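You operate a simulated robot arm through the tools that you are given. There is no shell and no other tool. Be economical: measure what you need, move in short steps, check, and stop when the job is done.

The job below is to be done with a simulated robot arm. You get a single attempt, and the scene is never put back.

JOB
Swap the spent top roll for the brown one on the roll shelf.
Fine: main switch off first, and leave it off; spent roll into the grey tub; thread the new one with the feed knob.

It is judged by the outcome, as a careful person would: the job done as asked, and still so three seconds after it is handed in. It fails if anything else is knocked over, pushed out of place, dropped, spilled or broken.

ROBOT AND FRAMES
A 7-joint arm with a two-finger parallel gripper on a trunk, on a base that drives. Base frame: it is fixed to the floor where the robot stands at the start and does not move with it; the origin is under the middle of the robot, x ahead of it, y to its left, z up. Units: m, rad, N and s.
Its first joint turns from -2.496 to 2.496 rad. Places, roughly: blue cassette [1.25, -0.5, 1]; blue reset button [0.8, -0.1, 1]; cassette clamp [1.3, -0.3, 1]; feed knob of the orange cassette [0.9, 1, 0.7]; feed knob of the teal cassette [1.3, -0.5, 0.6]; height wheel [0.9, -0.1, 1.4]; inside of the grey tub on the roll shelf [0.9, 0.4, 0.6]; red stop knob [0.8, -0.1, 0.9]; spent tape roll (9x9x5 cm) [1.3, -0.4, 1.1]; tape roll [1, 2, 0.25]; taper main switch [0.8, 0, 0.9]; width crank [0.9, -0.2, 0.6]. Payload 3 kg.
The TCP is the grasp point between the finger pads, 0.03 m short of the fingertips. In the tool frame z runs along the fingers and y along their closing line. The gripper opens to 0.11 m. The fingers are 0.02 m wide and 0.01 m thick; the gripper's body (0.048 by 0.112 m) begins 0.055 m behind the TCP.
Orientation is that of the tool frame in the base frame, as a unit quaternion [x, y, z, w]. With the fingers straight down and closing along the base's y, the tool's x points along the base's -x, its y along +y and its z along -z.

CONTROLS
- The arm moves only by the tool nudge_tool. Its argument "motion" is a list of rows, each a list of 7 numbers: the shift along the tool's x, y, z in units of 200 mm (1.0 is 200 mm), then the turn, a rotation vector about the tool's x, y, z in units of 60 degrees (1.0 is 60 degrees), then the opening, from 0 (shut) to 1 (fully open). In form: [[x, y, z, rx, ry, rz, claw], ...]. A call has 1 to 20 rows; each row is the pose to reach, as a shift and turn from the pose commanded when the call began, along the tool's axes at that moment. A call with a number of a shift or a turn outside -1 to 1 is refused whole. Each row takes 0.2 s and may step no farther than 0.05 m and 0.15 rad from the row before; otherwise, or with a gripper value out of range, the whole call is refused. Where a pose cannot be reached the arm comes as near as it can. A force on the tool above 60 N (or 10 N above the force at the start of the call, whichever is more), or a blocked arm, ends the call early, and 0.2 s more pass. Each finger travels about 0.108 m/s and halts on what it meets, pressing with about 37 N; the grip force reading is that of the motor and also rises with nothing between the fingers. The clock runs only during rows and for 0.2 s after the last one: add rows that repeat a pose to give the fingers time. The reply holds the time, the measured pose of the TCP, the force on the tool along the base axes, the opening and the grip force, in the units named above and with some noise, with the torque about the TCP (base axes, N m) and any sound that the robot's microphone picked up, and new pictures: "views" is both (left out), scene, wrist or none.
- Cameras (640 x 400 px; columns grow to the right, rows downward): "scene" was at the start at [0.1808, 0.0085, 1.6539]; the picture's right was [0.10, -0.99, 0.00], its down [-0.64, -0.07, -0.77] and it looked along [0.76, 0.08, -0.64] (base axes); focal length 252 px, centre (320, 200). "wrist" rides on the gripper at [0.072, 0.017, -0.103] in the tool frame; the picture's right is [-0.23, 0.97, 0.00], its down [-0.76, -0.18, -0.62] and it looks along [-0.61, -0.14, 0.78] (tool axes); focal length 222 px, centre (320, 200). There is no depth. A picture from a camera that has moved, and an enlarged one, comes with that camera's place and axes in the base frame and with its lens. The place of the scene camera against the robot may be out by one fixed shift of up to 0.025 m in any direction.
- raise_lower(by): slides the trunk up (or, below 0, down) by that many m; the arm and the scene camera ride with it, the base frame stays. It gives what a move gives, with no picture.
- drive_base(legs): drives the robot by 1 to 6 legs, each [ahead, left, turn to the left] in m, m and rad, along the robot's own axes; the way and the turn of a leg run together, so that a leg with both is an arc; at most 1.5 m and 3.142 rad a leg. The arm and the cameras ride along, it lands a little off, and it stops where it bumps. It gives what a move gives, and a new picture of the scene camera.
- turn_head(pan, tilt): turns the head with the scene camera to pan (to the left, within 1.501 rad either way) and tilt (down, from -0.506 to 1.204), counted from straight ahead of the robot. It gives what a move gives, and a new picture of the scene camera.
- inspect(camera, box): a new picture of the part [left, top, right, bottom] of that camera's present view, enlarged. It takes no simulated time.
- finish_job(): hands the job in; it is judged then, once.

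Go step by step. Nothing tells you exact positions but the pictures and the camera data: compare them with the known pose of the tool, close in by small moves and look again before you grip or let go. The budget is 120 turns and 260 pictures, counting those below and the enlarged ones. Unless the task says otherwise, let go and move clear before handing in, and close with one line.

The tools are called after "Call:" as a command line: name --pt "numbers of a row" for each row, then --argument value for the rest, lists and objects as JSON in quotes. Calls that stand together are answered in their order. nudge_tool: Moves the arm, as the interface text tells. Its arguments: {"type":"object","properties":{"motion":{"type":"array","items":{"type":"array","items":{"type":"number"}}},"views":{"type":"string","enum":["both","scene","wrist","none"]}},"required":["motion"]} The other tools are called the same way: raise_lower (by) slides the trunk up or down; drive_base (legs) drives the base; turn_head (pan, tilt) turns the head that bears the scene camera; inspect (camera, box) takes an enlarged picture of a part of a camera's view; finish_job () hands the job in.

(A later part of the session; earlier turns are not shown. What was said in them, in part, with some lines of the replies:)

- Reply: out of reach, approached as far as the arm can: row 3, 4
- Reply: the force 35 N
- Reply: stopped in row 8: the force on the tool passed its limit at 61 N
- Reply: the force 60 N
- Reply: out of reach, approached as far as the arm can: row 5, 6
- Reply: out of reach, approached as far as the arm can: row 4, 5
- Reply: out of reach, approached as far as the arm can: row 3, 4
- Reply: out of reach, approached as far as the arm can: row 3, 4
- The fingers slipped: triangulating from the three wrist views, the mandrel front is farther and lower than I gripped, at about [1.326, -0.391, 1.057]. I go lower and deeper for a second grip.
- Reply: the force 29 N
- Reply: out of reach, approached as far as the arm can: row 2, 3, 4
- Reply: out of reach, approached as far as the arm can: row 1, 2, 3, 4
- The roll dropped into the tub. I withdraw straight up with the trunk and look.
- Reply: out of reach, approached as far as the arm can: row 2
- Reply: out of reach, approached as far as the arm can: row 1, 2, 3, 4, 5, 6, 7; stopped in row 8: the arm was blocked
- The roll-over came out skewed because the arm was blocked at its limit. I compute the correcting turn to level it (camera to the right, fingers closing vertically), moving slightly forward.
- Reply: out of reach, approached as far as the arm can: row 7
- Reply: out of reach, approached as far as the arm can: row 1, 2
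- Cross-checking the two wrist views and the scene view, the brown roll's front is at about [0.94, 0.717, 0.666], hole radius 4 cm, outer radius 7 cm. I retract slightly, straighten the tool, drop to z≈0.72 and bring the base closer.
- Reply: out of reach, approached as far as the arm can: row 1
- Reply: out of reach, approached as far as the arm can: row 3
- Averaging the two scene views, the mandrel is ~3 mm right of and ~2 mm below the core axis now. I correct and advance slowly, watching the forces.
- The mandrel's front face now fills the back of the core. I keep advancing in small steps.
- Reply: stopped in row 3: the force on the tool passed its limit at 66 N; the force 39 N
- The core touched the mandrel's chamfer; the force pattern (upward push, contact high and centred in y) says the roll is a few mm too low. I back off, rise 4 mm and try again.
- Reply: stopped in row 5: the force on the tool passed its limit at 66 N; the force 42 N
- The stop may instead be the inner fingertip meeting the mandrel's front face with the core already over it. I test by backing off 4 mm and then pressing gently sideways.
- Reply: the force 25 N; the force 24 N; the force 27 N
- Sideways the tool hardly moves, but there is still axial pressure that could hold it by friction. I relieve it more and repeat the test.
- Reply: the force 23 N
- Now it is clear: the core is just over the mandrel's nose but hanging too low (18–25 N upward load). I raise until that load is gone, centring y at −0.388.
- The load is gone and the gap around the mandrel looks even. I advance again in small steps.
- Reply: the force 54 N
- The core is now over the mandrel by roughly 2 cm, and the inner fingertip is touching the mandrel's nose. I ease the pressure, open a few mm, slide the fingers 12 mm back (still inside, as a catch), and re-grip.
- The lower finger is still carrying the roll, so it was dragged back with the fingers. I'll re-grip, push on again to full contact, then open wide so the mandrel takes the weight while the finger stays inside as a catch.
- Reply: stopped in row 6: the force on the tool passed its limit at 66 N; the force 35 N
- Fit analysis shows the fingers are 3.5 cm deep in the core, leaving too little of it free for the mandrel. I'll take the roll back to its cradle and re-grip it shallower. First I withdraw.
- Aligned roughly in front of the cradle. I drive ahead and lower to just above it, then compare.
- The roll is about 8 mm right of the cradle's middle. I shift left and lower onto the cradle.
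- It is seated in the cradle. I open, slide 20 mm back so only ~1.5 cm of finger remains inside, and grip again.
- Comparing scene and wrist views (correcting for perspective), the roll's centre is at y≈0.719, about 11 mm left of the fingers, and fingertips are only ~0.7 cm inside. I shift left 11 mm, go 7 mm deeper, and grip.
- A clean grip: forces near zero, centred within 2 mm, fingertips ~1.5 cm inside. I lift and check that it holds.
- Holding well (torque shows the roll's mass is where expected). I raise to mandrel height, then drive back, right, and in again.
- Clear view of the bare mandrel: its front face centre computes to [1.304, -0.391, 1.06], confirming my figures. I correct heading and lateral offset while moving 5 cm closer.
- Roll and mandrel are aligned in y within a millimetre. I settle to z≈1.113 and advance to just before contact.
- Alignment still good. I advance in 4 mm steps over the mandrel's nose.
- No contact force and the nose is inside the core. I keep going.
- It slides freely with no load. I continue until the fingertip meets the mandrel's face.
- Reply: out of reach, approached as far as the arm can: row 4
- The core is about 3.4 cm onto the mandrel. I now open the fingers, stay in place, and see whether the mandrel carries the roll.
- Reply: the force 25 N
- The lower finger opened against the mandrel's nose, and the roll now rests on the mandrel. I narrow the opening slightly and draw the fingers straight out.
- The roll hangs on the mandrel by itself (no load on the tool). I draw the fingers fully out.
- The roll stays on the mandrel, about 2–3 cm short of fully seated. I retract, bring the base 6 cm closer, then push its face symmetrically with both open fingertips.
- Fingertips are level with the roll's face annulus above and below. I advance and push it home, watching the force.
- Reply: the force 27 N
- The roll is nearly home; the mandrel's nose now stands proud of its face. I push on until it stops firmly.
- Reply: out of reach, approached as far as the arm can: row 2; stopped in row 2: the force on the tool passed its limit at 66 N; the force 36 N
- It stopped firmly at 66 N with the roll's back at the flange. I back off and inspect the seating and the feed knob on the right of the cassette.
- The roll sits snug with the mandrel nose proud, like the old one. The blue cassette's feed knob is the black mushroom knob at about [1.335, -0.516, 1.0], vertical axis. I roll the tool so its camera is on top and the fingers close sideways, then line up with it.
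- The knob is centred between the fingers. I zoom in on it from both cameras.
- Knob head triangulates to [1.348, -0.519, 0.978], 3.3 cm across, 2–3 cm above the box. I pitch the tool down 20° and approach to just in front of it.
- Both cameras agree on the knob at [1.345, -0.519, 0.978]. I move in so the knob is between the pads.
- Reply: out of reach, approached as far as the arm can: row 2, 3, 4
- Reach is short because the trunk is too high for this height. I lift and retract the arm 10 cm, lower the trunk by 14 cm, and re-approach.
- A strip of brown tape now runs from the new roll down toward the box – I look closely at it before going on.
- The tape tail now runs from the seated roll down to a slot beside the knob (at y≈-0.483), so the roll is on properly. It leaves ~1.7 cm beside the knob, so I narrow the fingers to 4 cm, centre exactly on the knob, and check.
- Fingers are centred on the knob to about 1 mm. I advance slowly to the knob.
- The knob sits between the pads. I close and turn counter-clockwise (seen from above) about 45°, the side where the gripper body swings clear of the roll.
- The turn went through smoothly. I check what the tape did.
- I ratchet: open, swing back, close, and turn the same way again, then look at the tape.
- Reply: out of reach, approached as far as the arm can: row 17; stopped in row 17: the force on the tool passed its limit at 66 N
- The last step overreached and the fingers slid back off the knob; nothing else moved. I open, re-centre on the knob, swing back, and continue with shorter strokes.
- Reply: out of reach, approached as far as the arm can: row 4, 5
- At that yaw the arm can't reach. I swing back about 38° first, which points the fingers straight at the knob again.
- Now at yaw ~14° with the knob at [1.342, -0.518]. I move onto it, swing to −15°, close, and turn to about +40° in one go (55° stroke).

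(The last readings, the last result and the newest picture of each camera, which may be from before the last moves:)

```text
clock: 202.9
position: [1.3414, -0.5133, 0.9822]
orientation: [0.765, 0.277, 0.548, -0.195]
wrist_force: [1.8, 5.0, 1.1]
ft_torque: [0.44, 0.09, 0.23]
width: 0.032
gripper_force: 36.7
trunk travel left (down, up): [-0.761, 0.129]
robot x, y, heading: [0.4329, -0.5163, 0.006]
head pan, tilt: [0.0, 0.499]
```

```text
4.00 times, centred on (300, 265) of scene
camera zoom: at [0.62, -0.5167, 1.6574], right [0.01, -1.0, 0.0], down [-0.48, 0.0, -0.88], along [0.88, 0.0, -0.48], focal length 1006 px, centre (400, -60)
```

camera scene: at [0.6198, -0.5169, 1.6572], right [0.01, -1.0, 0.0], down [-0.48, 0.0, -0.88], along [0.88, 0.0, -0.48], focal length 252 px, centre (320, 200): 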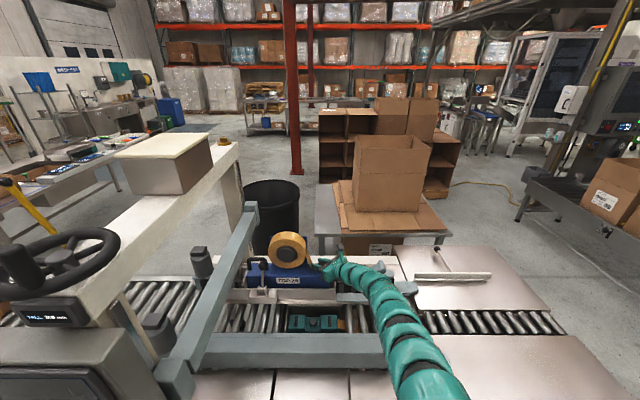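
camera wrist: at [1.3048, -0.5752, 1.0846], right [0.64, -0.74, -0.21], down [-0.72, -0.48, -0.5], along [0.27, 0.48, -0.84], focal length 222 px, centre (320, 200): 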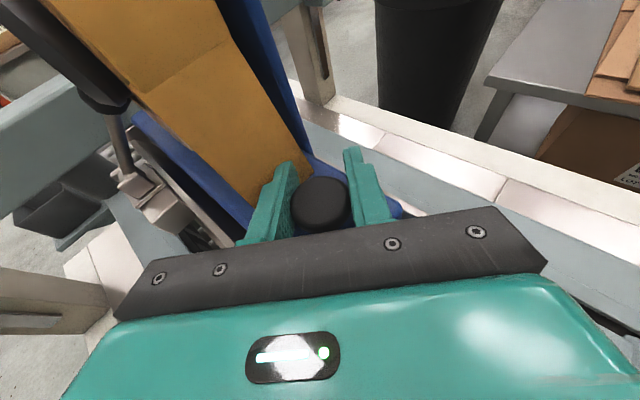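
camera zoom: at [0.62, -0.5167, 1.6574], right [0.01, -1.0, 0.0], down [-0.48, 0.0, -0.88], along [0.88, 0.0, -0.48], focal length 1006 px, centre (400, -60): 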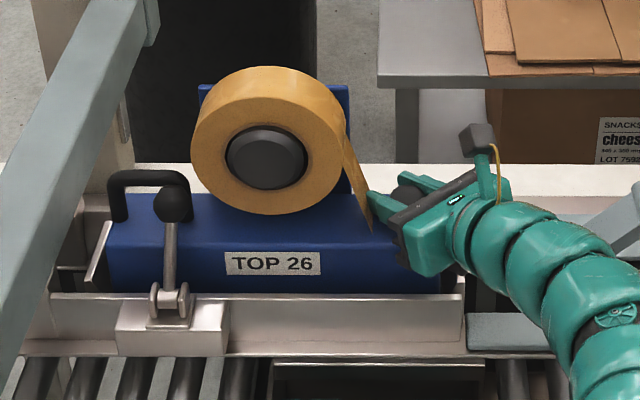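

Works smoothly with a slight resistance torque. I repeat the stroke and listen for any sound.

Call:
nudge_tool --pt "0 0 0 0 0 0 0.4" --pt "0 0 0 0 0 0 0.4" --pt "0 0 0 -0.123 0 0.045 0.4" --pt "0 0 0 -0.246 0 0.09 0.4" --pt "0 0 0 -0.369 0 0.135 0.4" --pt "0 0 0 -0.492 0 0.18 0.4" --pt "0 0 0 -0.615 0 0.224 0.4" --pt "0 0 0 -0.738 0 0.269 0.4" --pt "0 0 0 -0.84 0 0.306 0.4" --pt "0 0 0 -0.84 0 0.306 0.1" --pt "0 0 0 -0.84 0 0.306 0.1" --pt "0 0 0 -0.72 0 0.263 0.1" --pt "0 0 0 -0.6 0 0.219 0.1" --pt "0 0 0 -0.48 0 0.175 0.1" --pt "0 0 0 -0.36 0 0.131 0.1" --pt "0 0 0 -0.24 0 0.0875 0.1" --pt "0 0 0 -0.12 0 0.044 0.1" --pt "0 0 0 0 0 0 0.1" --views "none"

Call:
inspect --camera "scene" --box '[230, 215, 370, 315]'

```text
clock: 206.7
position: [1.3407, -0.5144, 0.9817]
orientation: [0.765, 0.276, 0.548, -0.194]
wrist_force: [0.0, 3.9, -0.6]
ft_torque: [0.16, 0.23, 0.05]
width: 0.0321
gripper_force: 37.4
trunk travel left (down, up): [-0.761, 0.129]
robot x, y, heading: [0.4322, -0.518, 0.001]
head pan, tilt: [0.0, 0.499]
```

```text
4.00 times, centred on (300, 265) of scene
camera zoom: at [0.62, -0.5169, 1.6574], right [0.0, -1.0, 0.0], down [-0.48, 0.0, -0.88], along [0.88, 0.0, -0.48], focal length 1006 px, centre (400, -60)
```

zoom: 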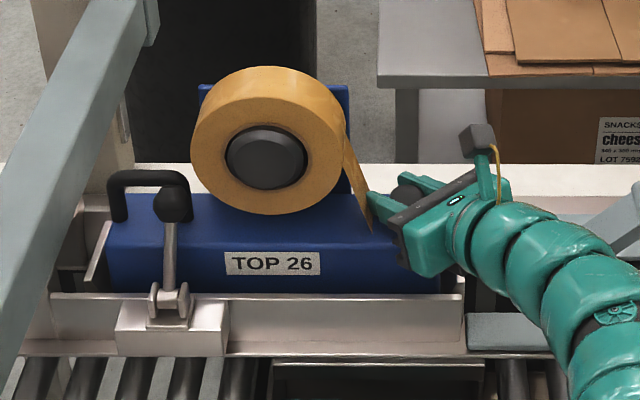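

No visible change yet. I zoom in on the roll, the tail and the knob, then repeat a stroke and compare.

Call:
inspect --camera "scene" --box '[275, 225, 335, 285]'

Call:
nudge_tool --pt "0 0 0 0 0 0 0.4" --pt "0 0 0 0 0 0 0.4" --pt "0 0 0 -0.123 0 0.045 0.4" --pt "0 0 0 -0.246 0 0.09 0.4" --pt "0 0 0 -0.369 0 0.135 0.4" --pt "0 0 0 -0.492 0 0.18 0.4" --pt "0 0 0 -0.615 0 0.224 0.4" --pt "0 0 0 -0.738 0 0.269 0.4" --pt "0 0 0 -0.84 0 0.306 0.4" --pt "0 0 0 -0.84 0 0.306 0.1" --pt "0 0 0 -0.84 0 0.306 0.1" --pt "0 0 0 -0.72 0 0.263 0.1" --pt "0 0 0 -0.6 0 0.219 0.1" --pt "0 0 0 -0.48 0 0.175 0.1" --pt "0 0 0 -0.36 0 0.131 0.1" --pt "0 0 0 -0.24 0 0.0875 0.1" --pt "0 0 0 -0.12 0 0.044 0.1" --pt "0 0 0 0 0 0 0.1" --views "none"

Call:
inspect --camera "scene" --box '[275, 225, 335, 285]'

```text
6.67 times, centred on (305, 255) of scene
camera zoom: at [0.62, -0.5169, 1.6574], right [0.0, -1.0, 0.0], down [-0.48, 0.0, -0.88], along [0.88, 0.0, -0.48], focal length 1677 px, centre (420, -167)
```

zoom: 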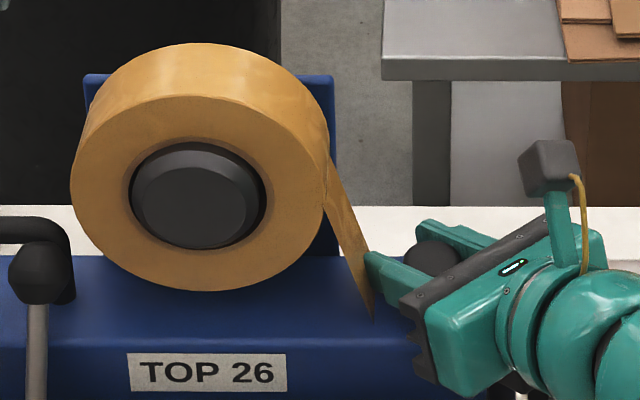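

```text
clock: 210.5
position: [1.3421, -0.5145, 0.9809]
orientation: [0.765, 0.276, 0.548, -0.194]
wrist_force: [-1.1, 2.9, 0.3]
ft_torque: [0.34, 0.07, 0.09]
width: 0.0321
gripper_force: 37.1
trunk travel left (down, up): [-0.761, 0.129]
robot x, y, heading: [0.4338, -0.5166, 0.005]
head pan, tilt: [0.0, 0.499]
```

```text
6.67 times, centred on (305, 255) of scene
camera zoom: at [0.6199, -0.5169, 1.6574], right [0.01, -1.0, 0.0], down [-0.48, 0.0, -0.88], along [0.88, 0.0, -0.48], focal length 1677 px, centre (420, -167)
```

zoom: 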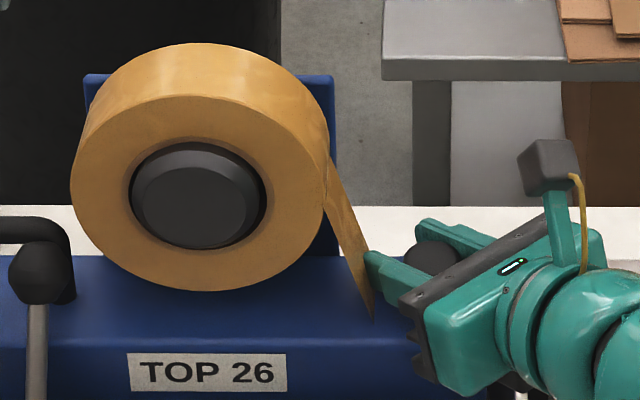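

The roll is fully seated and the picture is unchanged so far (~255° turned). I continue two more strokes to complete a full revolution.

Call:
nudge_tool --pt "0 0 0 0 0 0 0.4" --pt "0 0 0 0 0 0 0.4" --pt "0 0 0 -0.123 0 0.045 0.4" --pt "0 0 0 -0.246 0 0.09 0.4" --pt "0 0 0 -0.369 0 0.135 0.4" --pt "0 0 0 -0.492 0 0.18 0.4" --pt "0 0 0 -0.615 0 0.224 0.4" --pt "0 0 0 -0.738 0 0.269 0.4" --pt "0 0 0 -0.84 0 0.306 0.4" --pt "0 0 0 -0.84 0 0.306 0.1" --pt "0 0 0 -0.84 0 0.306 0.1" --pt "0 0 0 -0.72 0 0.263 0.1" --pt "0 0 0 -0.6 0 0.219 0.1" --pt "0 0 0 -0.48 0 0.175 0.1" --pt "0 0 0 -0.36 0 0.131 0.1" --pt "0 0 0 -0.24 0 0.0875 0.1" --pt "0 0 0 -0.12 0 0.044 0.1" --pt "0 0 0 0 0 0 0.1" --views "none"

Call:
nudge_tool --pt "0 0 0 0 0 0 0.4" --pt "0 0 0 0 0 0 0.4" --pt "0 0 0 -0.123 0 0.045 0.4" --pt "0 0 0 -0.246 0 0.09 0.4" --pt "0 0 0 -0.369 0 0.135 0.4" --pt "0 0 0 -0.492 0 0.18 0.4" --pt "0 0 0 -0.615 0 0.224 0.4" --pt "0 0 0 -0.738 0 0.269 0.4" --pt "0 0 0 -0.84 0 0.306 0.4" --pt "0 0 0 -0.84 0 0.306 0.1" --pt "0 0 0 -0.84 0 0.306 0.1" --pt "0 0 0 -0.72 0 0.263 0.1" --pt "0 0 0 -0.6 0 0.219 0.1" --pt "0 0 0 -0.48 0 0.175 0.1" --views "wrist"

Call:
inspect --camera "scene" --box '[230, 215, 370, 315]'

```text
clock: 214.3
position: [1.3419, -0.514, 0.9823]
orientation: [0.765, 0.278, 0.547, -0.195]
wrist_force: [-0.7, 4.3, -0.4]
ft_torque: [0.38, 0.01, 0.02]
width: 0.0319
gripper_force: 36.9
trunk travel left (down, up): [-0.761, 0.129]
robot x, y, heading: [0.4348, -0.519, 0.005]
head pan, tilt: [0.0, 0.499]
```

```text
clock: 217.3
position: [1.3424, -0.519, 0.9818]
orientation: [0.812, 0.061, 0.579, -0.047]
wrist_force: [0.9, -8.1, 0.6]
ft_torque: [0.08, -0.22, 0.16]
width: 0.0321
gripper_force: 36.8
trunk travel left (down, up): [-0.761, 0.129]
robot x, y, heading: [0.4335, -0.5166, 0.005]
head pan, tilt: [0.0, 0.499]
camera wrist: at [1.272, -0.5468, 1.0837], right [0.07, -0.97, -0.22], down [-0.85, 0.05, -0.52], along [0.51, 0.23, -0.83], focal length 222 px, centre (320, 200)
```

wrist: 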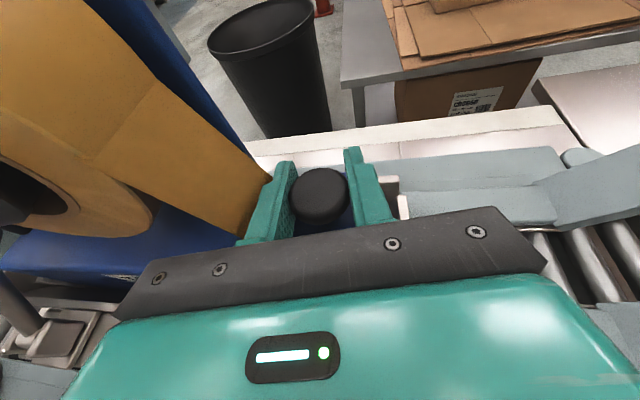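

```text
4.00 times, centred on (300, 265) of scene
camera zoom: at [0.6203, -0.519, 1.6574], right [0.0, -1.0, 0.0], down [-0.48, 0.0, -0.88], along [0.88, 0.0, -0.48], focal length 1006 px, centre (400, -60)
```

zoom: 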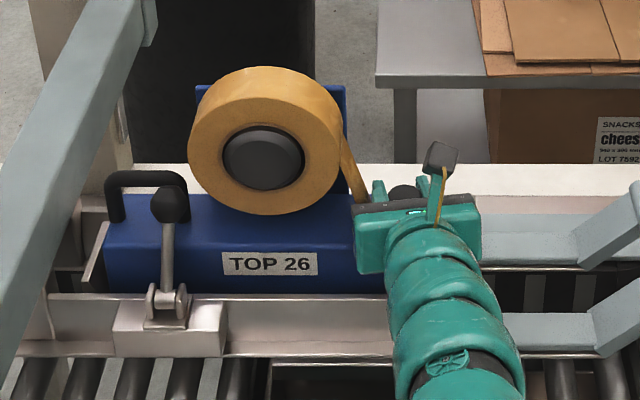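

About 330° turned without a visible sign. I compare the resistance in the two directions with a short test each way.

Call:
nudge_tool --pt "0 0 0 -0.12 0 0.044 0.1" --pt "0 0 0 -0.24 0 0.088 0.1" --pt "0 0 0 -0.34 0 0.124 0.1" --views "none"

Call:
nudge_tool --pt "0 0 0 0.12 0 -0.044 0.1" --pt "0 0 0 0.24 0 -0.088 0.1" --pt "0 0 0 0.36 0 -0.131 0.1" --views "none"

Call:
nudge_tool --pt "0 0 0 0.12 0 -0.044 0.1" --pt "0 0 0 0.24 0 -0.088 0.1" --pt "0 0 0 0.36 0 -0.131 0.1" --pt "0 0 0 0.48 0 -0.175 0.1" --views "none"

```text
clock: 218.1
position: [1.3418, -0.5212, 0.9812]
orientation: [0.809, -0.099, 0.576, 0.062]
wrist_force: [5.1, -16.3, 0.8]
ft_torque: [-0.23, -0.2, 0.11]
width: 0.0316
gripper_force: 36.9
trunk travel left (down, up): [-0.761, 0.129]
robot x, y, heading: [0.435, -0.5162, 0.008]
head pan, tilt: [0.0, 0.499]
```

```text
clock: 218.9
position: [1.3426, -0.5176, 0.9804]
orientation: [0.811, 0.068, 0.579, -0.052]
wrist_force: [-1.7, -12.4, 1.8]
ft_torque: [0.07, 0.28, 0.32]
width: 0.032
gripper_force: 37.0
trunk travel left (down, up): [-0.761, 0.129]
robot x, y, heading: [0.4325, -0.5168, 0.002]
head pan, tilt: [0.0, 0.499]
```

```text
clock: 219.9
position: [1.3422, -0.5144, 0.982]
orientation: [0.762, 0.285, 0.546, -0.202]
wrist_force: [-2.0, 2.2, 0.1]
ft_torque: [0.2, 0.01, 0.12]
width: 0.0321
gripper_force: 37.0
trunk travel left (down, up): [-0.761, 0.129]
robot x, y, heading: [0.4291, -0.519, 0.003]
head pan, tilt: [0.0, 0.499]
```

Both directions turn freely. I release the knob, back off, and lower the head's viewpoint to look at the underside of the cassette for the tape end.

Call:
nudge_tool --pt "0 0 0 0 0 0 0.4" --pt "0 0 0 0 0 0 0.4" --pt "0 0 0 -0.123 0 0.045 0.4" --pt "0 0 0 -0.246 0 0.09 0.4" --pt "0 0 0 -0.369 0 0.135 0.4" --pt "0 0 0 -0.492 0 0.18 0.4" --pt "0 0 0 -0.6 0 0.219 0.4" --views "none"

Call:
nudge_tool --pt "0 0 -0.15 0 0 0 0.4" --pt "0 0 -0.35 0 0 0 0.4" --pt "0.1 0 -0.55 0 0 0 0.5" --views "wrist"

Call:
drive_base --legs '[[-0.4, 0, 0]]'

Call:
raise_lower --by -0.45

Call:
turn_head --pan 0.1 --tilt 0.25

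Call:
inspect --camera "scene" --box '[240, 120, 420, 240]'

```text
clock: 221.5
position: [1.3432, -0.518, 0.9805]
orientation: [0.814, 0.013, 0.581, -0.014]
wrist_force: [-0.5, -0.1, 0.4]
ft_torque: [0.03, -0.01, 0.01]
width: 0.0439
gripper_force: 0.0
trunk travel left (down, up): [-0.761, 0.129]
robot x, y, heading: [0.4279, -0.5176, 0.003]
head pan, tilt: [0.0, 0.499]
```

```text
clock: 222.3
position: [1.2941, -0.5113, 1.0078]
orientation: [0.814, 0.013, 0.581, -0.013]
wrist_force: [0.4, 0.4, 0.0]
ft_torque: [-0.01, 0.0, -0.04]
width: 0.055
gripper_force: 0.0
out of reach, approached as far as the arm can: row 2, 3
trunk travel left (down, up): [-0.761, 0.129]
robot x, y, heading: [0.4375, -0.5161, 0.004]
head pan, tilt: [0.0, 0.499]
camera wrist: at [1.2195, -0.5316, 1.1109], right [-0.04, -0.97, -0.22], down [-0.84, 0.15, -0.52], along [0.54, 0.17, -0.83], focal length 222 px, centre (320, 200)
```

wrist: 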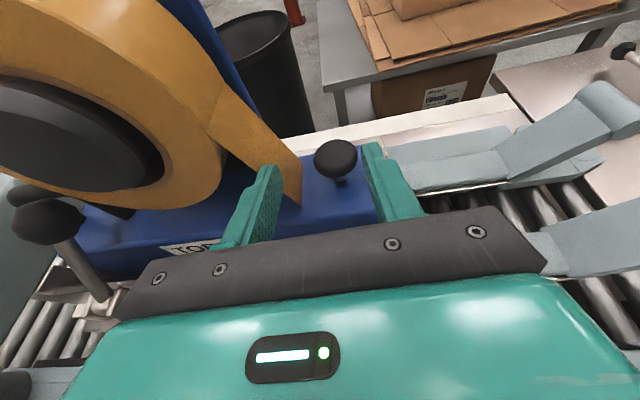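

```text
clock: 224.8
position: [0.8901, -0.5153, 1.0079]
orientation: [0.813, 0.014, 0.581, -0.015]
wrist_force: [0.4, 0.2, -0.2]
ft_torque: [-0.01, 0.04, -0.01]
width: 0.055
gripper_force: 0.1
trunk travel left (down, up): [-0.761, 0.129]
robot x, y, heading: [0.0301, -0.5178, -0.001]
head pan, tilt: [0.0, 0.499]
camera scene: at [0.2169, -0.5188, 1.6575], right [0.0, -1.0, 0.0], down [-0.48, 0.0, -0.88], along [0.88, 0.0, -0.48], focal length 252 px, centre (320, 200)
```

scene: 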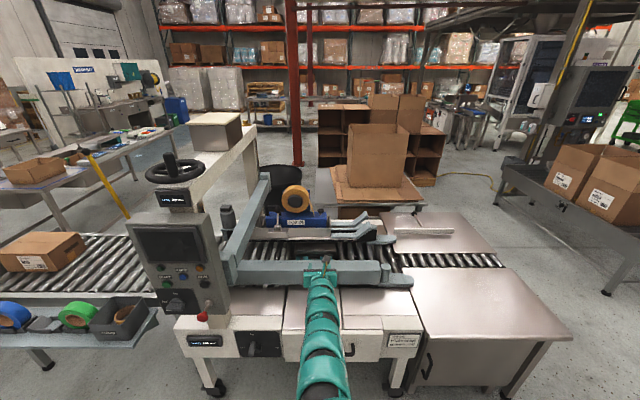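

```text
refused: -0.45 is not a number from -0.4 to 0.4
```

```text
clock: 225.6
position: [0.8912, -0.5151, 1.0077]
orientation: [0.814, 0.012, 0.58, -0.013]
wrist_force: [0.2, -0.1, 0.0]
ft_torque: [0.04, 0.02, -0.02]
width: 0.055
gripper_force: 0.0
trunk travel left (down, up): [-0.761, 0.129]
robot x, y, heading: [0.0305, -0.5219, -0.001]
head pan, tilt: [0.099, 0.25]
camera scene: at [0.2198, -0.5096, 1.6804], right [0.1, -0.99, 0.0], down [-0.25, -0.02, -0.97], along [0.96, 0.1, -0.25], focal length 252 px, centre (320, 200)
```

scene: 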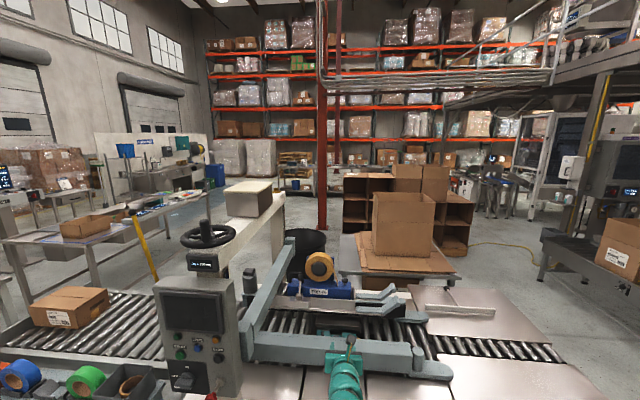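

```text
3.33 times, centred on (330, 180) of scene
camera zoom: at [0.2198, -0.5096, 1.6804], right [0.1, -0.99, 0.0], down [-0.25, -0.02, -0.97], along [0.96, 0.1, -0.25], focal length 838 px, centre (287, 267)
```

zoom: 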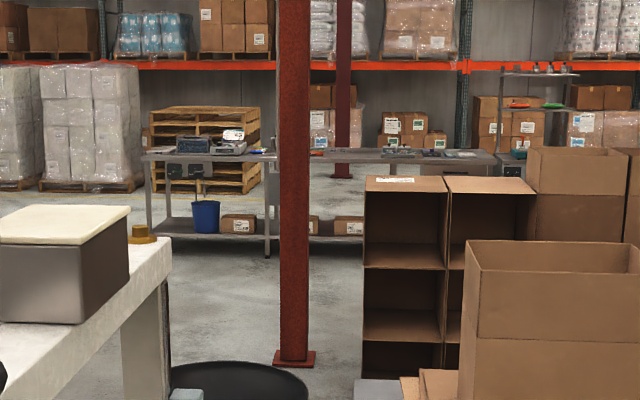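

The lowering was refused, luckily, since the arm is still over the machine deck. I look from here first, then back further before lowering.

Call:
inspect --camera "scene" --box '[280, 240, 400, 330]'

Call:
drive_base --legs '[[-0.35, 0, 0]]'

Call:
raise_lower --by -0.4

Call:
turn_head --pan 0.1 --tilt 0.2

Call:
inspect --camera "scene" --box '[280, 190, 400, 270]'

```text
4.44 times, centred on (340, 285) of scene
camera zoom: at [0.2198, -0.5096, 1.6804], right [0.1, -0.99, 0.0], down [-0.25, -0.02, -0.97], along [0.96, 0.1, -0.25], focal length 1118 px, centre (231, -178)
```

zoom: 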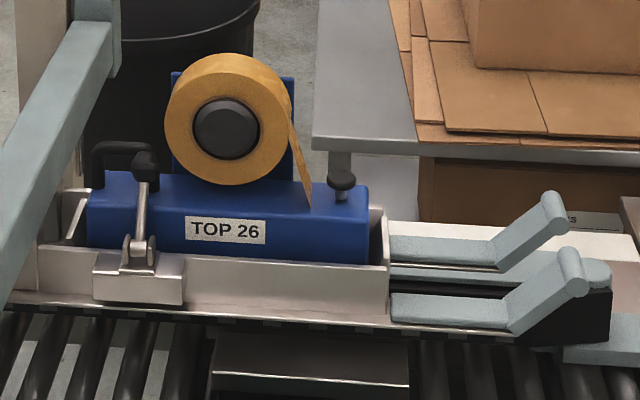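

```text
clock: 227.9
position: [0.5351, -0.5146, 1.0075]
orientation: [0.813, 0.013, 0.581, -0.014]
wrist_force: [0.4, -0.1, -0.2]
ft_torque: [0.02, -0.02, -0.01]
width: 0.055
gripper_force: 0.0
trunk travel left (down, up): [-0.761, 0.129]
robot x, y, heading: [-0.3253, -0.5213, 0.003]
head pan, tilt: [0.099, 0.25]
camera scene: at [-0.1368, -0.5102, 1.6806], right [0.1, -0.99, 0.0], down [-0.25, -0.03, -0.97], along [0.96, 0.1, -0.25], focal length 252 px, centre (320, 200)
```

scene: 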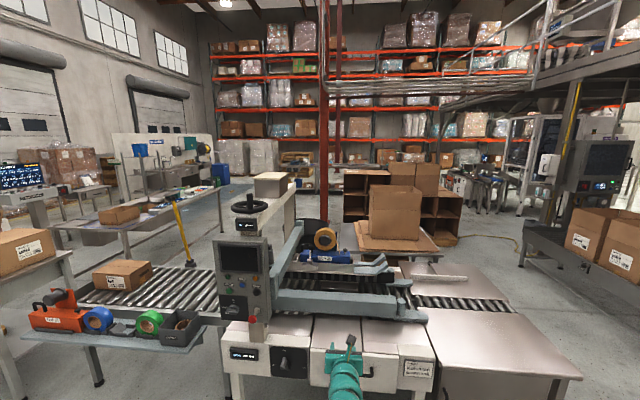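

```text
clock: 231.7
position: [0.5365, -0.5147, 0.6084]
orientation: [0.814, 0.013, 0.581, -0.014]
wrist_force: [0.1, 0.1, -0.1]
ft_torque: [0.0, 0.0, -0.01]
width: 0.055
gripper_force: 0.2
trunk travel left (down, up): [-0.361, 0.529]
robot x, y, heading: [-0.3267, -0.5214, 0.001]
head pan, tilt: [0.099, 0.25]
```

```text
clock: 232.3
position: [0.5364, -0.5159, 0.6078]
orientation: [0.814, 0.013, 0.581, -0.013]
wrist_force: [-0.2, -0.6, 0.7]
ft_torque: [-0.02, 0.02, -0.02]
width: 0.0551
gripper_force: 0.0
trunk travel left (down, up): [-0.361, 0.529]
robot x, y, heading: [-0.326, -0.518, 0.001]
head pan, tilt: [0.099, 0.201]
camera scene: at [-0.136, -0.5102, 1.285], right [0.1, -0.99, 0.0], down [-0.2, -0.02, -0.98], along [0.97, 0.1, -0.2], focal length 252 px, centre (320, 200)
```

scene: 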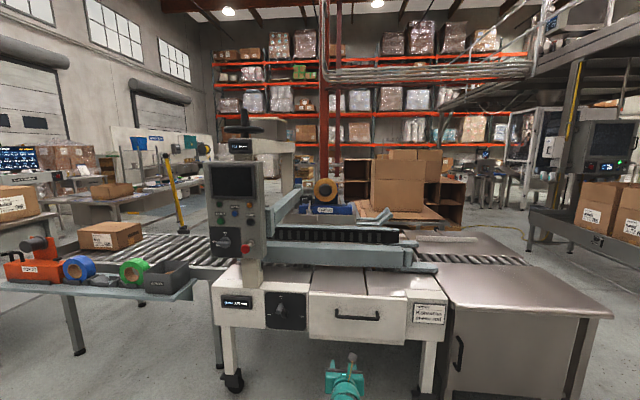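

```text
5.00 times, centred on (340, 230) of scene
camera zoom: at [-0.136, -0.5102, 1.285], right [0.1, -0.99, 0.0], down [-0.2, -0.02, -0.98], along [0.97, 0.1, -0.2], focal length 1258 px, centre (220, 50)
```

zoom: 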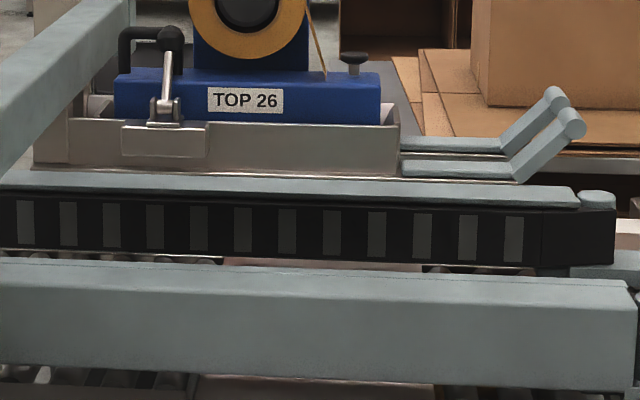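

From below nothing more can be seen; the tape runs from the seated roll into the cassette's slot, and the knob has made about one turn. To be sure the tape is drawn through, I'll go back and give the knob another full turn or more the same way.

Call:
raise_lower --by 0.4

Call:
drive_base --legs '[[0.735, 0, 0]]'

Call:
turn_head --pan 0 --tilt 0.5

Call:
inspect --camera "wrist" --box '[200, 80, 440, 240]'

```text
clock: 236.2
position: [0.5362, -0.515, 1.0074]
orientation: [0.814, 0.013, 0.58, -0.014]
wrist_force: [0.1, 0.3, -0.9]
ft_torque: [-0.01, 0.0, 0.0]
width: 0.055
gripper_force: 0.1
trunk travel left (down, up): [-0.761, 0.129]
robot x, y, heading: [-0.3227, -0.5203, -0.002]
head pan, tilt: [0.099, 0.201]
```

```text
clock: 240.2
position: [1.2718, -0.5244, 1.0078]
orientation: [0.814, 0.01, 0.58, -0.012]
wrist_force: [0.1, 0.2, -0.4]
ft_torque: [0.0, 0.02, 0.01]
width: 0.0552
gripper_force: 0.0
trunk travel left (down, up): [-0.761, 0.129]
robot x, y, heading: [0.4112, -0.5223, -0.006]
head pan, tilt: [0.099, 0.201]
camera scene: at [0.5997, -0.5133, 1.685], right [0.09, -1.0, 0.0], down [-0.2, -0.02, -0.98], along [0.98, 0.09, -0.2], focal length 252 px, centre (320, 200)
```

scene: 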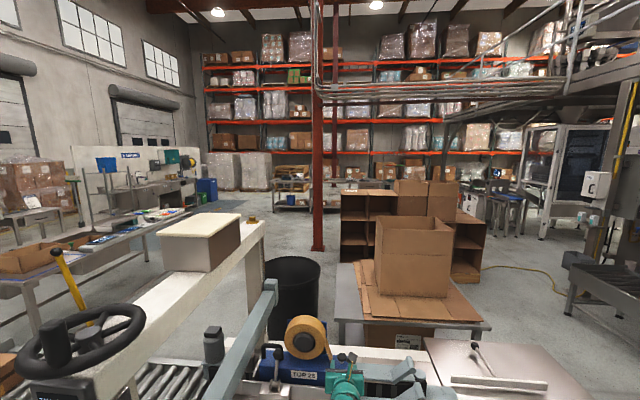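

```text
clock: 241.0
position: [1.2708, -0.5238, 1.0071]
orientation: [0.814, 0.009, 0.581, -0.011]
wrist_force: [0.1, 0.2, -0.4]
ft_torque: [-0.02, 0.02, -0.03]
width: 0.0552
gripper_force: 0.0
trunk travel left (down, up): [-0.761, 0.129]
robot x, y, heading: [0.4085, -0.5222, -0.009]
head pan, tilt: [0.0, 0.499]
camera scene: at [0.5973, -0.5225, 1.6574], right [-0.01, -1.0, 0.0], down [-0.48, 0.0, -0.88], along [0.88, -0.01, -0.48], focal length 252 px, centre (320, 200)
```

scene: 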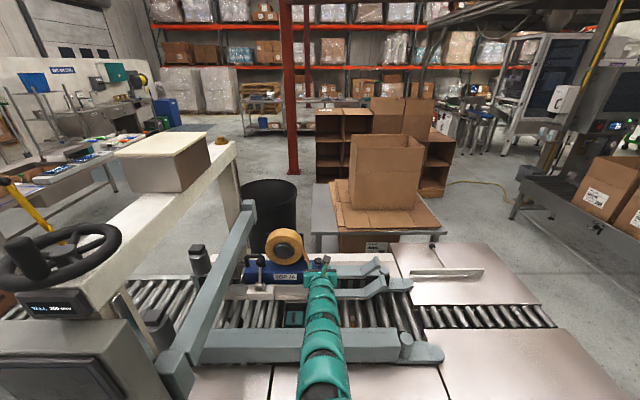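

```text
2.50 times, centred on (320, 160) of wrist
camera zoom: at [1.1975, -0.5438, 1.1102], right [-0.05, -0.97, -0.22], down [-0.84, 0.16, -0.52], along [0.54, 0.16, -0.83], focal length 555 px, centre (320, 300)
```

zoom: 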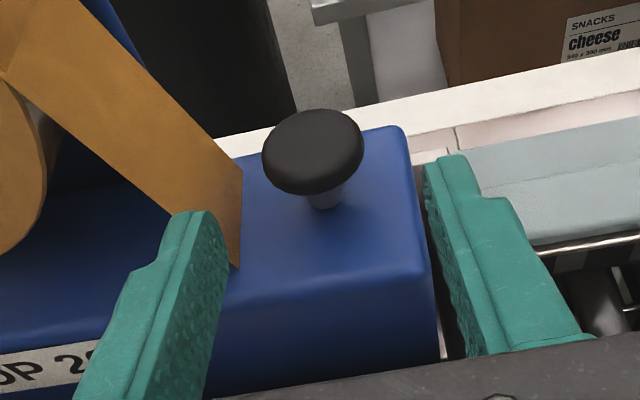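

I close the last gap with the base, then re-centre on the knob.

Call:
drive_base --legs '[[0.024, 0, 0.008]]'

Call:
nudge_tool --pt "-0.06 -0.01 0.02 0 0 0 0.42" --pt "-0.122 -0.015 0.04 0 0 0 0.4" --views "none"

Call:
inspect --camera "wrist" --box '[200, 80, 440, 240]'

```text
clock: 241.8
position: [1.2966, -0.5181, 1.0062]
orientation: [0.814, 0.012, 0.58, -0.013]
wrist_force: [0.3, 1.2, -0.2]
ft_torque: [-0.02, -0.01, -0.03]
width: 0.055
gripper_force: 0.1
trunk travel left (down, up): [-0.761, 0.129]
robot x, y, heading: [0.4342, -0.5197, -0.002]
head pan, tilt: [0.0, 0.499]
camera scene: at [0.624, -0.521, 1.6571], right [0.0, -1.0, 0.0], down [-0.48, 0.0, -0.88], along [0.88, 0.0, -0.48], focal length 252 px, centre (320, 200)
```

scene: 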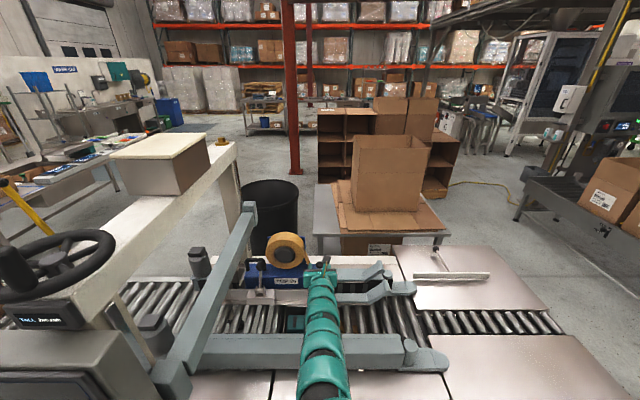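

```text
clock: 242.4
position: [1.2947, -0.5146, 0.9816]
orientation: [0.814, 0.012, 0.58, -0.013]
wrist_force: [0.2, -0.1, -0.4]
ft_torque: [-0.02, 0.0, 0.0]
width: 0.0438
gripper_force: 0.1
trunk travel left (down, up): [-0.761, 0.129]
robot x, y, heading: [0.4344, -0.5191, -0.0]
head pan, tilt: [0.0, 0.499]
```

```text
2.50 times, centred on (320, 160) of wrist
camera zoom: at [1.221, -0.5349, 1.085], right [-0.04, -0.97, -0.22], down [-0.84, 0.15, -0.52], along [0.54, 0.17, -0.83], focal length 555 px, centre (320, 300)
```

zoom: 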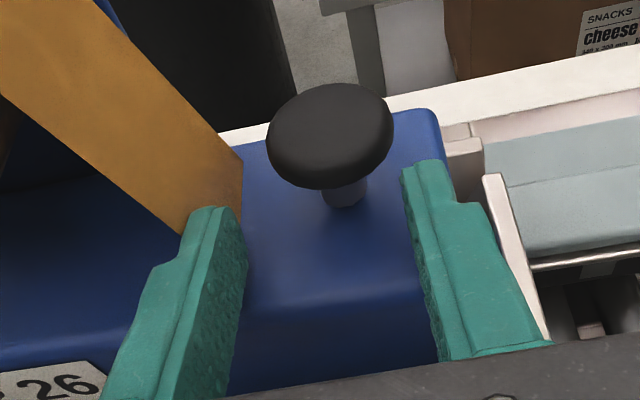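

I shift 5 mm right, move onto the knob, and make a 55° counter-clockwise stroke, followed by two more.

Call:
nudge_tool --pt "0 0.0265 0 0 0 0 0.4" --pt "0.027 0.0265 0.075 0 0 0 0.4" --pt "0.054 0.0265 0.15 0 0 0 0.4" --pt "0.082 0.0265 0.225 0 0 0 0.4" --pt "0.082 0.0265 0.225 -0.12 0 0.044 0.4" --pt "0.082 0.0265 0.225 -0.24 0 0.0875 0.4" --pt "0.082 0.0265 0.225 -0.24 0 0.0875 0.1" --pt "0.082 0.0265 0.225 -0.24 0 0.0875 0.1" --pt "0.082 0.0265 0.225 -0.12 0 0.044 0.1" --pt "0.082 0.0265 0.225 0 0 0 0.1" --pt "0.082 0.0265 0.225 0.12 0 -0.044 0.1" --pt "0.082 0.0265 0.225 0.24 0 -0.0875 0.1" --pt "0.082 0.0265 0.225 0.36 0 -0.131 0.1" --pt "0.082 0.0265 0.225 0.48 0 -0.175 0.1" --pt "0.082 0.0265 0.225 0.6 0 -0.219 0.1" --views "wrist"

```text
clock: 245.6
position: [1.3421, -0.5136, 0.9837]
orientation: [0.761, 0.285, 0.546, -0.202]
wrist_force: [-4.1, 4.6, -0.3]
ft_torque: [0.33, 0.0, 0.02]
width: 0.0321
gripper_force: 37.2
trunk travel left (down, up): [-0.761, 0.129]
robot x, y, heading: [0.4334, -0.5185, 0.002]
head pan, tilt: [0.0, 0.499]
camera wrist: at [1.2968, -0.5746, 1.086], right [0.58, -0.79, -0.21], down [-0.75, -0.41, -0.52], along [0.32, 0.46, -0.83], focal length 222 px, centre (320, 200)
```

wrist: 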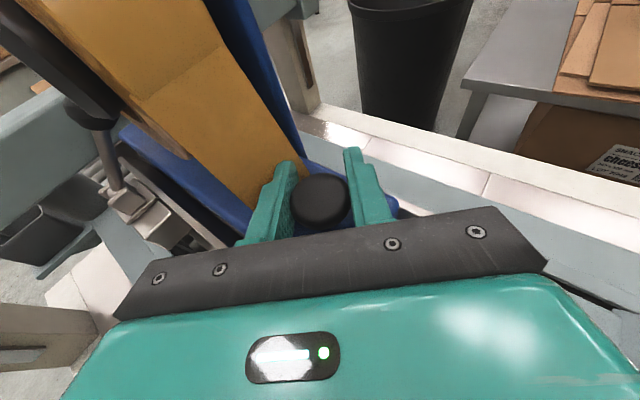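

Good stroke. I repeat it several times in a row.

Call:
nudge_tool --pt "0 0 0 0 0 0 0.4" --pt "0 0 0 0 0 0 0.4" --pt "0 0 0 -0.123 0 0.045 0.4" --pt "0 0 0 -0.246 0 0.09 0.4" --pt "0 0 0 -0.369 0 0.135 0.4" --pt "0 0 0 -0.492 0 0.18 0.4" --pt "0 0 0 -0.615 0 0.224 0.4" --pt "0 0 0 -0.738 0 0.269 0.4" --pt "0 0 0 -0.84 0 0.306 0.4" --pt "0 0 0 -0.84 0 0.306 0.1" --pt "0 0 0 -0.84 0 0.306 0.1" --pt "0 0 0 -0.72 0 0.263 0.1" --pt "0 0 0 -0.6 0 0.219 0.1" --pt "0 0 0 -0.48 0 0.175 0.1" --pt "0 0 0 -0.36 0 0.131 0.1" --pt "0 0 0 -0.24 0 0.0875 0.1" --pt "0 0 0 -0.12 0 0.044 0.1" --pt "0 0 0 0 0 0 0.1" --views "none"

Call:
nudge_tool --pt "0 0 0 0 0 0 0.4" --pt "0 0 0 0 0 0 0.4" --pt "0 0 0 -0.123 0 0.045 0.4" --pt "0 0 0 -0.246 0 0.09 0.4" --pt "0 0 0 -0.369 0 0.135 0.4" --pt "0 0 0 -0.492 0 0.18 0.4" --pt "0 0 0 -0.615 0 0.224 0.4" --pt "0 0 0 -0.738 0 0.269 0.4" --pt "0 0 0 -0.84 0 0.306 0.4" --pt "0 0 0 -0.84 0 0.306 0.1" --pt "0 0 0 -0.84 0 0.306 0.1" --pt "0 0 0 -0.72 0 0.263 0.1" --pt "0 0 0 -0.6 0 0.219 0.1" --pt "0 0 0 -0.48 0 0.175 0.1" --pt "0 0 0 -0.36 0 0.131 0.1" --pt "0 0 0 -0.24 0 0.0875 0.1" --pt "0 0 0 -0.12 0 0.044 0.1" --pt "0 0 0 0 0 0 0.1" --views "none"

Call:
nudge_tool --pt "0 0 0 0 0 0 0.4" --pt "0 0 0 0 0 0 0.4" --pt "0 0 0 -0.123 0 0.045 0.4" --pt "0 0 0 -0.246 0 0.09 0.4" --pt "0 0 0 -0.369 0 0.135 0.4" --pt "0 0 0 -0.492 0 0.18 0.4" --pt "0 0 0 -0.615 0 0.224 0.4" --pt "0 0 0 -0.738 0 0.269 0.4" --pt "0 0 0 -0.84 0 0.306 0.4" --pt "0 0 0 -0.84 0 0.306 0.1" --pt "0 0 0 -0.84 0 0.306 0.1" --pt "0 0 0 -0.72 0 0.263 0.1" --pt "0 0 0 -0.6 0 0.219 0.1" --pt "0 0 0 -0.48 0 0.175 0.1" --pt "0 0 0 -0.36 0 0.131 0.1" --pt "0 0 0 -0.24 0 0.0875 0.1" --pt "0 0 0 -0.12 0 0.044 0.1" --pt "0 0 0 0 0 0 0.1" --views "none"

Call:
inspect --camera "scene" --box '[230, 215, 370, 315]'

```text
clock: 249.4
position: [1.3417, -0.5141, 0.9833]
orientation: [0.762, 0.283, 0.547, -0.199]
wrist_force: [-4.2, 3.1, -1.0]
ft_torque: [0.28, -0.09, -0.03]
width: 0.0318
gripper_force: 37.4
trunk travel left (down, up): [-0.761, 0.129]
robot x, y, heading: [0.4403, -0.5212, 0.007]
head pan, tilt: [0.0, 0.499]
```

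```text
clock: 253.2
position: [1.3424, -0.5144, 0.9834]
orientation: [0.762, 0.285, 0.546, -0.2]
wrist_force: [-3.2, 3.4, 0.5]
ft_torque: [0.23, -0.11, 0.06]
width: 0.032
gripper_force: 36.8
trunk travel left (down, up): [-0.761, 0.129]
robot x, y, heading: [0.4366, -0.519, 0.002]
head pan, tilt: [0.0, 0.499]
```

```text
clock: 257.0
position: [1.3428, -0.5143, 0.9833]
orientation: [0.762, 0.285, 0.546, -0.2]
wrist_force: [-2.6, 3.7, -0.9]
ft_torque: [0.22, -0.06, 0.02]
width: 0.0318
gripper_force: 36.5
trunk travel left (down, up): [-0.761, 0.129]
robot x, y, heading: [0.4319, -0.5214, 0.005]
head pan, tilt: [0.0, 0.499]
```

```text
4.00 times, centred on (300, 265) of scene
camera zoom: at [0.621, -0.5205, 1.6574], right [0.0, -1.0, 0.0], down [-0.48, 0.0, -0.88], along [0.88, 0.0, -0.48], focal length 1006 px, centre (400, -60)
```

zoom: 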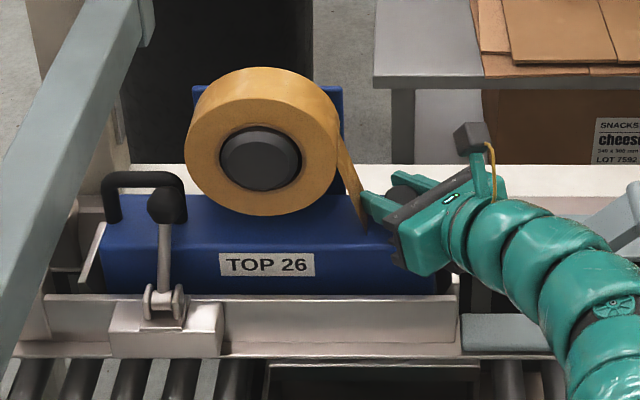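

Still smooth; about 1.6 turns so far. I add three more strokes to pass two full turns.

Call:
nudge_tool --pt "0 0 0 0 0 0 0.4" --pt "0 0 0 0 0 0 0.4" --pt "0 0 0 -0.123 0 0.045 0.4" --pt "0 0 0 -0.246 0 0.09 0.4" --pt "0 0 0 -0.369 0 0.135 0.4" --pt "0 0 0 -0.492 0 0.18 0.4" --pt "0 0 0 -0.615 0 0.224 0.4" --pt "0 0 0 -0.738 0 0.269 0.4" --pt "0 0 0 -0.84 0 0.306 0.4" --pt "0 0 0 -0.84 0 0.306 0.1" --pt "0 0 0 -0.84 0 0.306 0.1" --pt "0 0 0 -0.72 0 0.263 0.1" --pt "0 0 0 -0.6 0 0.219 0.1" --pt "0 0 0 -0.48 0 0.175 0.1" --pt "0 0 0 -0.36 0 0.131 0.1" --pt "0 0 0 -0.24 0 0.0875 0.1" --pt "0 0 0 -0.12 0 0.044 0.1" --pt "0 0 0 0 0 0 0.1" --views "none"

Call:
nudge_tool --pt "0 0 0 0 0 0 0.4" --pt "0 0 0 0 0 0 0.4" --pt "0 0 0 -0.123 0 0.045 0.4" --pt "0 0 0 -0.246 0 0.09 0.4" --pt "0 0 0 -0.369 0 0.135 0.4" --pt "0 0 0 -0.492 0 0.18 0.4" --pt "0 0 0 -0.615 0 0.224 0.4" --pt "0 0 0 -0.738 0 0.269 0.4" --pt "0 0 0 -0.84 0 0.306 0.4" --pt "0 0 0 -0.84 0 0.306 0.1" --pt "0 0 0 -0.84 0 0.306 0.1" --pt "0 0 0 -0.72 0 0.263 0.1" --pt "0 0 0 -0.6 0 0.219 0.1" --pt "0 0 0 -0.48 0 0.175 0.1" --pt "0 0 0 -0.36 0 0.131 0.1" --pt "0 0 0 -0.24 0 0.0875 0.1" --pt "0 0 0 -0.12 0 0.044 0.1" --pt "0 0 0 0 0 0 0.1" --views "none"

Call:
nudge_tool --pt "0 0 0 0 0 0 0.4" --pt "0 0 0 0 0 0 0.4" --pt "0 0 0 -0.123 0 0.045 0.4" --pt "0 0 0 -0.246 0 0.09 0.4" --pt "0 0 0 -0.369 0 0.135 0.4" --pt "0 0 0 -0.492 0 0.18 0.4" --pt "0 0 0 -0.615 0 0.224 0.4" --pt "0 0 0 -0.738 0 0.269 0.4" --pt "0 0 0 -0.84 0 0.306 0.4" --pt "0 0 0 -0.84 0 0.306 0.1" --pt "0 0 0 -0.84 0 0.306 0.1" --pt "0 0 0 -0.72 0 0.263 0.1" --pt "0 0 0 -0.6 0 0.219 0.1" --pt "0 0 0 -0.48 0 0.175 0.1" --pt "0 0 0 -0.36 0 0.131 0.1" --pt "0 0 0 -0.24 0 0.0875 0.1" --pt "0 0 0 -0.12 0 0.044 0.1" --pt "0 0 0 0 0 0 0.1" --views "none"

Call:
nudge_tool --pt "0 0 0 0 0 0 0.4" --pt "0 0 0 0 0 0 0.4" --pt "0 0 0 -0.123 0 0.045 0.4" --pt "0 0 0 -0.246 0 0.09 0.4" --pt "0 0 0 -0.369 0 0.135 0.4" --pt "0 0 0 -0.492 0 0.18 0.4" --pt "0 0 0 -0.6 0 0.219 0.4" --views "none"

Call:
nudge_tool --pt "0 0 -0.12 0 0 0 0.4" --pt "0 0 -0.25 0 0 0 0.4" --pt "0 0 -0.35 0 0 0 0.4" --views "both"

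```text
clock: 260.8
position: [1.3421, -0.5147, 0.9828]
orientation: [0.762, 0.285, 0.546, -0.2]
wrist_force: [-3.7, 3.7, -0.8]
ft_torque: [0.24, -0.11, 0.02]
width: 0.032
gripper_force: 36.8
trunk travel left (down, up): [-0.761, 0.129]
robot x, y, heading: [0.4353, -0.5223, 0.004]
head pan, tilt: [0.0, 0.499]
```

```text
clock: 264.6
position: [1.3423, -0.514, 0.983]
orientation: [0.762, 0.285, 0.546, -0.2]
wrist_force: [-4.4, 6.5, 0.2]
ft_torque: [0.24, -0.04, 0.04]
width: 0.0319
gripper_force: 36.5
trunk travel left (down, up): [-0.761, 0.129]
robot x, y, heading: [0.4351, -0.5207, 0.003]
head pan, tilt: [0.0, 0.499]
```

```text
clock: 268.4
position: [1.3424, -0.5133, 0.9832]
orientation: [0.762, 0.286, 0.545, -0.2]
wrist_force: [-4.6, 6.3, 0.4]
ft_torque: [0.2, -0.07, -0.02]
width: 0.0321
gripper_force: 37.6
trunk travel left (down, up): [-0.761, 0.129]
robot x, y, heading: [0.4331, -0.5189, 0.007]
head pan, tilt: [0.0, 0.499]
```

```text
clock: 270.0
position: [1.3427, -0.517, 0.9837]
orientation: [0.814, 0.011, 0.581, -0.012]
wrist_force: [-0.4, 0.5, -0.2]
ft_torque: [-0.01, 0.03, -0.03]
width: 0.0441
gripper_force: 0.1
trunk travel left (down, up): [-0.761, 0.129]
robot x, y, heading: [0.4334, -0.5239, 0.002]
head pan, tilt: [0.0, 0.499]
```

```text
clock: 270.8
position: [1.2906, -0.5159, 0.9977]
orientation: [0.814, 0.012, 0.58, -0.013]
wrist_force: [-0.1, -0.1, -0.3]
ft_torque: [0.0, 0.03, -0.01]
width: 0.0439
gripper_force: 0.2
out of reach, approached as far as the arm can: row 3
trunk travel left (down, up): [-0.761, 0.129]
robot x, y, heading: [0.4387, -0.5251, 0.001]
head pan, tilt: [0.0, 0.499]
camera scene: at [0.6214, -0.5207, 1.6574], right [0.0, -1.0, 0.0], down [-0.48, 0.0, -0.88], along [0.88, 0.0, -0.48], focal length 252 px, centre (320, 200)
camera wrist: at [1.2156, -0.5353, 1.1], right [-0.04, -0.97, -0.22], down [-0.84, 0.15, -0.52], along [0.54, 0.17, -0.83], focal length 222 px, centre (320, 200)
```

scene: 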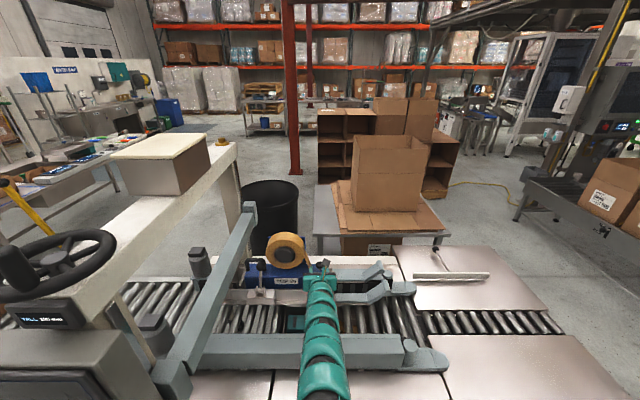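
wrist: 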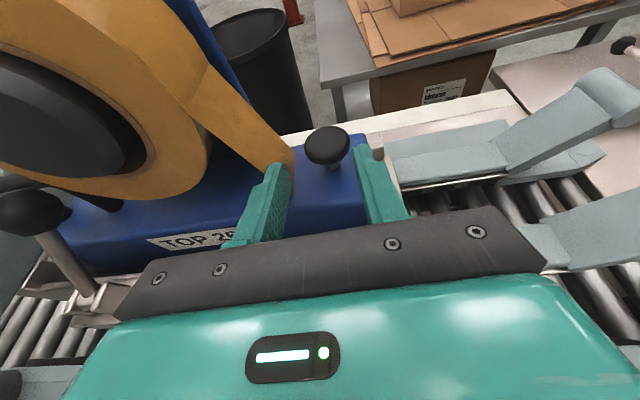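

Over two turns are done, the knob is released, the roll is seated and its tape runs into the cassette. I raise slightly, back away and do a last overall check.

Call:
raise_lower --by 0.08

Call:
drive_base --legs '[[-0.6, 0, 0], [0, 0.3, 0]]'

Call:
inspect --camera "scene" --box '[60, 180, 300, 340]'

Call:
inspect --camera "scene" --box '[280, 150, 480, 280]'

```text
clock: 272.0
position: [1.2899, -0.5164, 1.0774]
orientation: [0.814, 0.012, 0.581, -0.013]
wrist_force: [0.5, 0.9, -0.3]
ft_torque: [-0.02, 0.01, -0.02]
width: 0.0442
gripper_force: 0.2
trunk travel left (down, up): [-0.841, 0.049]
robot x, y, heading: [0.4358, -0.523, 0.008]
head pan, tilt: [0.0, 0.499]
```

```text
clock: 277.0
position: [0.6859, -0.2224, 1.0773]
orientation: [0.814, 0.01, 0.58, -0.011]
wrist_force: [1.5, -0.1, 0.0]
ft_torque: [-0.01, 0.03, -0.04]
width: 0.0442
gripper_force: 0.0
trunk travel left (down, up): [-0.841, 0.049]
robot x, y, heading: [-0.1674, -0.2248, -0.006]
head pan, tilt: [0.0, 0.499]
camera scene: at [0.018, -0.2222, 1.7374], right [-0.01, -1.0, 0.0], down [-0.48, 0.0, -0.88], along [0.88, -0.01, -0.48], focal length 252 px, centre (320, 200)
```

scene: 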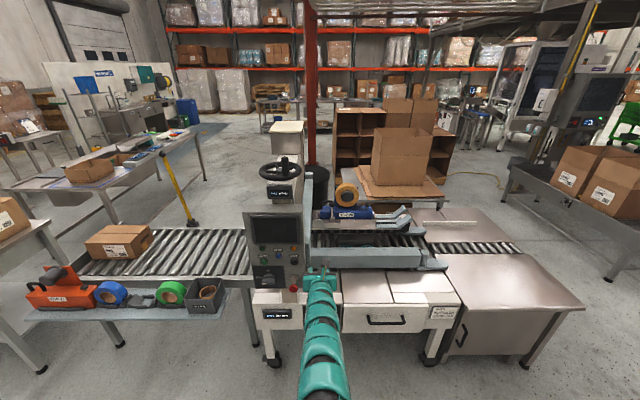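

```text
2.50 times, centred on (180, 260) of scene
camera zoom: at [0.018, -0.2222, 1.7374], right [-0.01, -1.0, 0.0], down [-0.48, 0.0, -0.88], along [0.88, -0.01, -0.48], focal length 629 px, centre (670, 50)
```

zoom: 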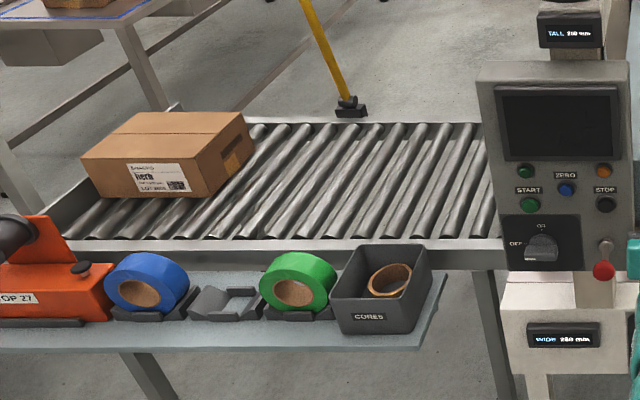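

```text
3.08 times, centred on (380, 215) of scene
camera zoom: at [0.018, -0.2222, 1.7374], right [-0.01, -1.0, 0.0], down [-0.48, 0.0, -0.88], along [0.88, -0.01, -0.48], focal length 774 px, centre (135, 154)
```

zoom: 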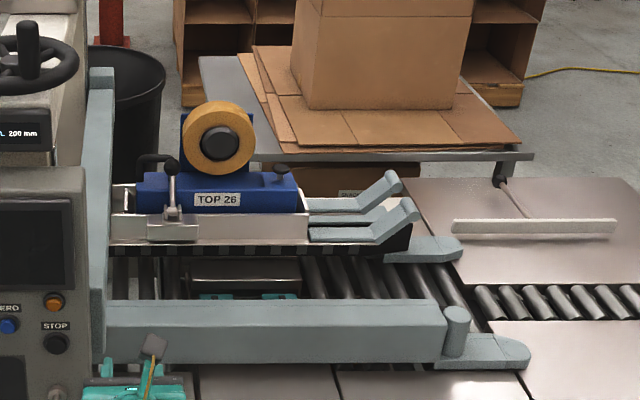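

All else is in place: switch OFF, spent core in the tub, brown roll mounted. I zoom once more on the tape between the roll and the knob.

Call:
inspect --camera "scene" --box '[325, 175, 385, 220]'

```text
8.89 times, centred on (355, 198) of scene
camera zoom: at [0.018, -0.2222, 1.7374], right [-0.01, -1.0, 0.0], down [-0.48, 0.0, -0.88], along [0.88, -0.01, -0.48], focal length 2236 px, centre (9, 222)
```

zoom: 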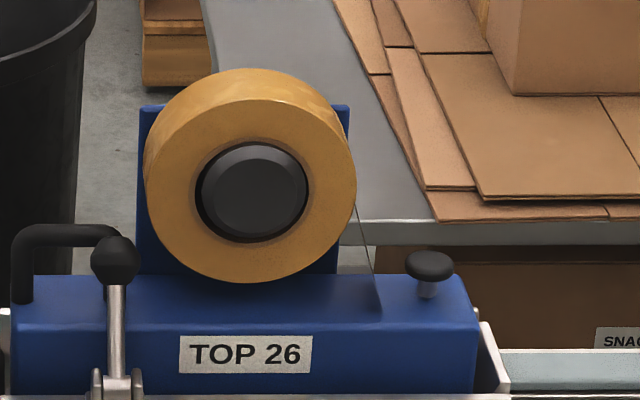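

The tape shows edge-on as a straight, taut web from the roll down into the cassette slot. Everything is in place and the arm is clear, so I hand the job in.

Call:
finish_job

```text
The job is handed in.
```

The spent roll is in the grey tub and the brown roll is mounted on the top cassette. The main switch was turned off first and left off. I turned the feed knob just over two full turns, and the tape runs taut from the roll into the cassette slot. The tape was already in the slot before I turned the knob, and I couldn't see it coming out underneath, so the threading itself isn't confirmed.
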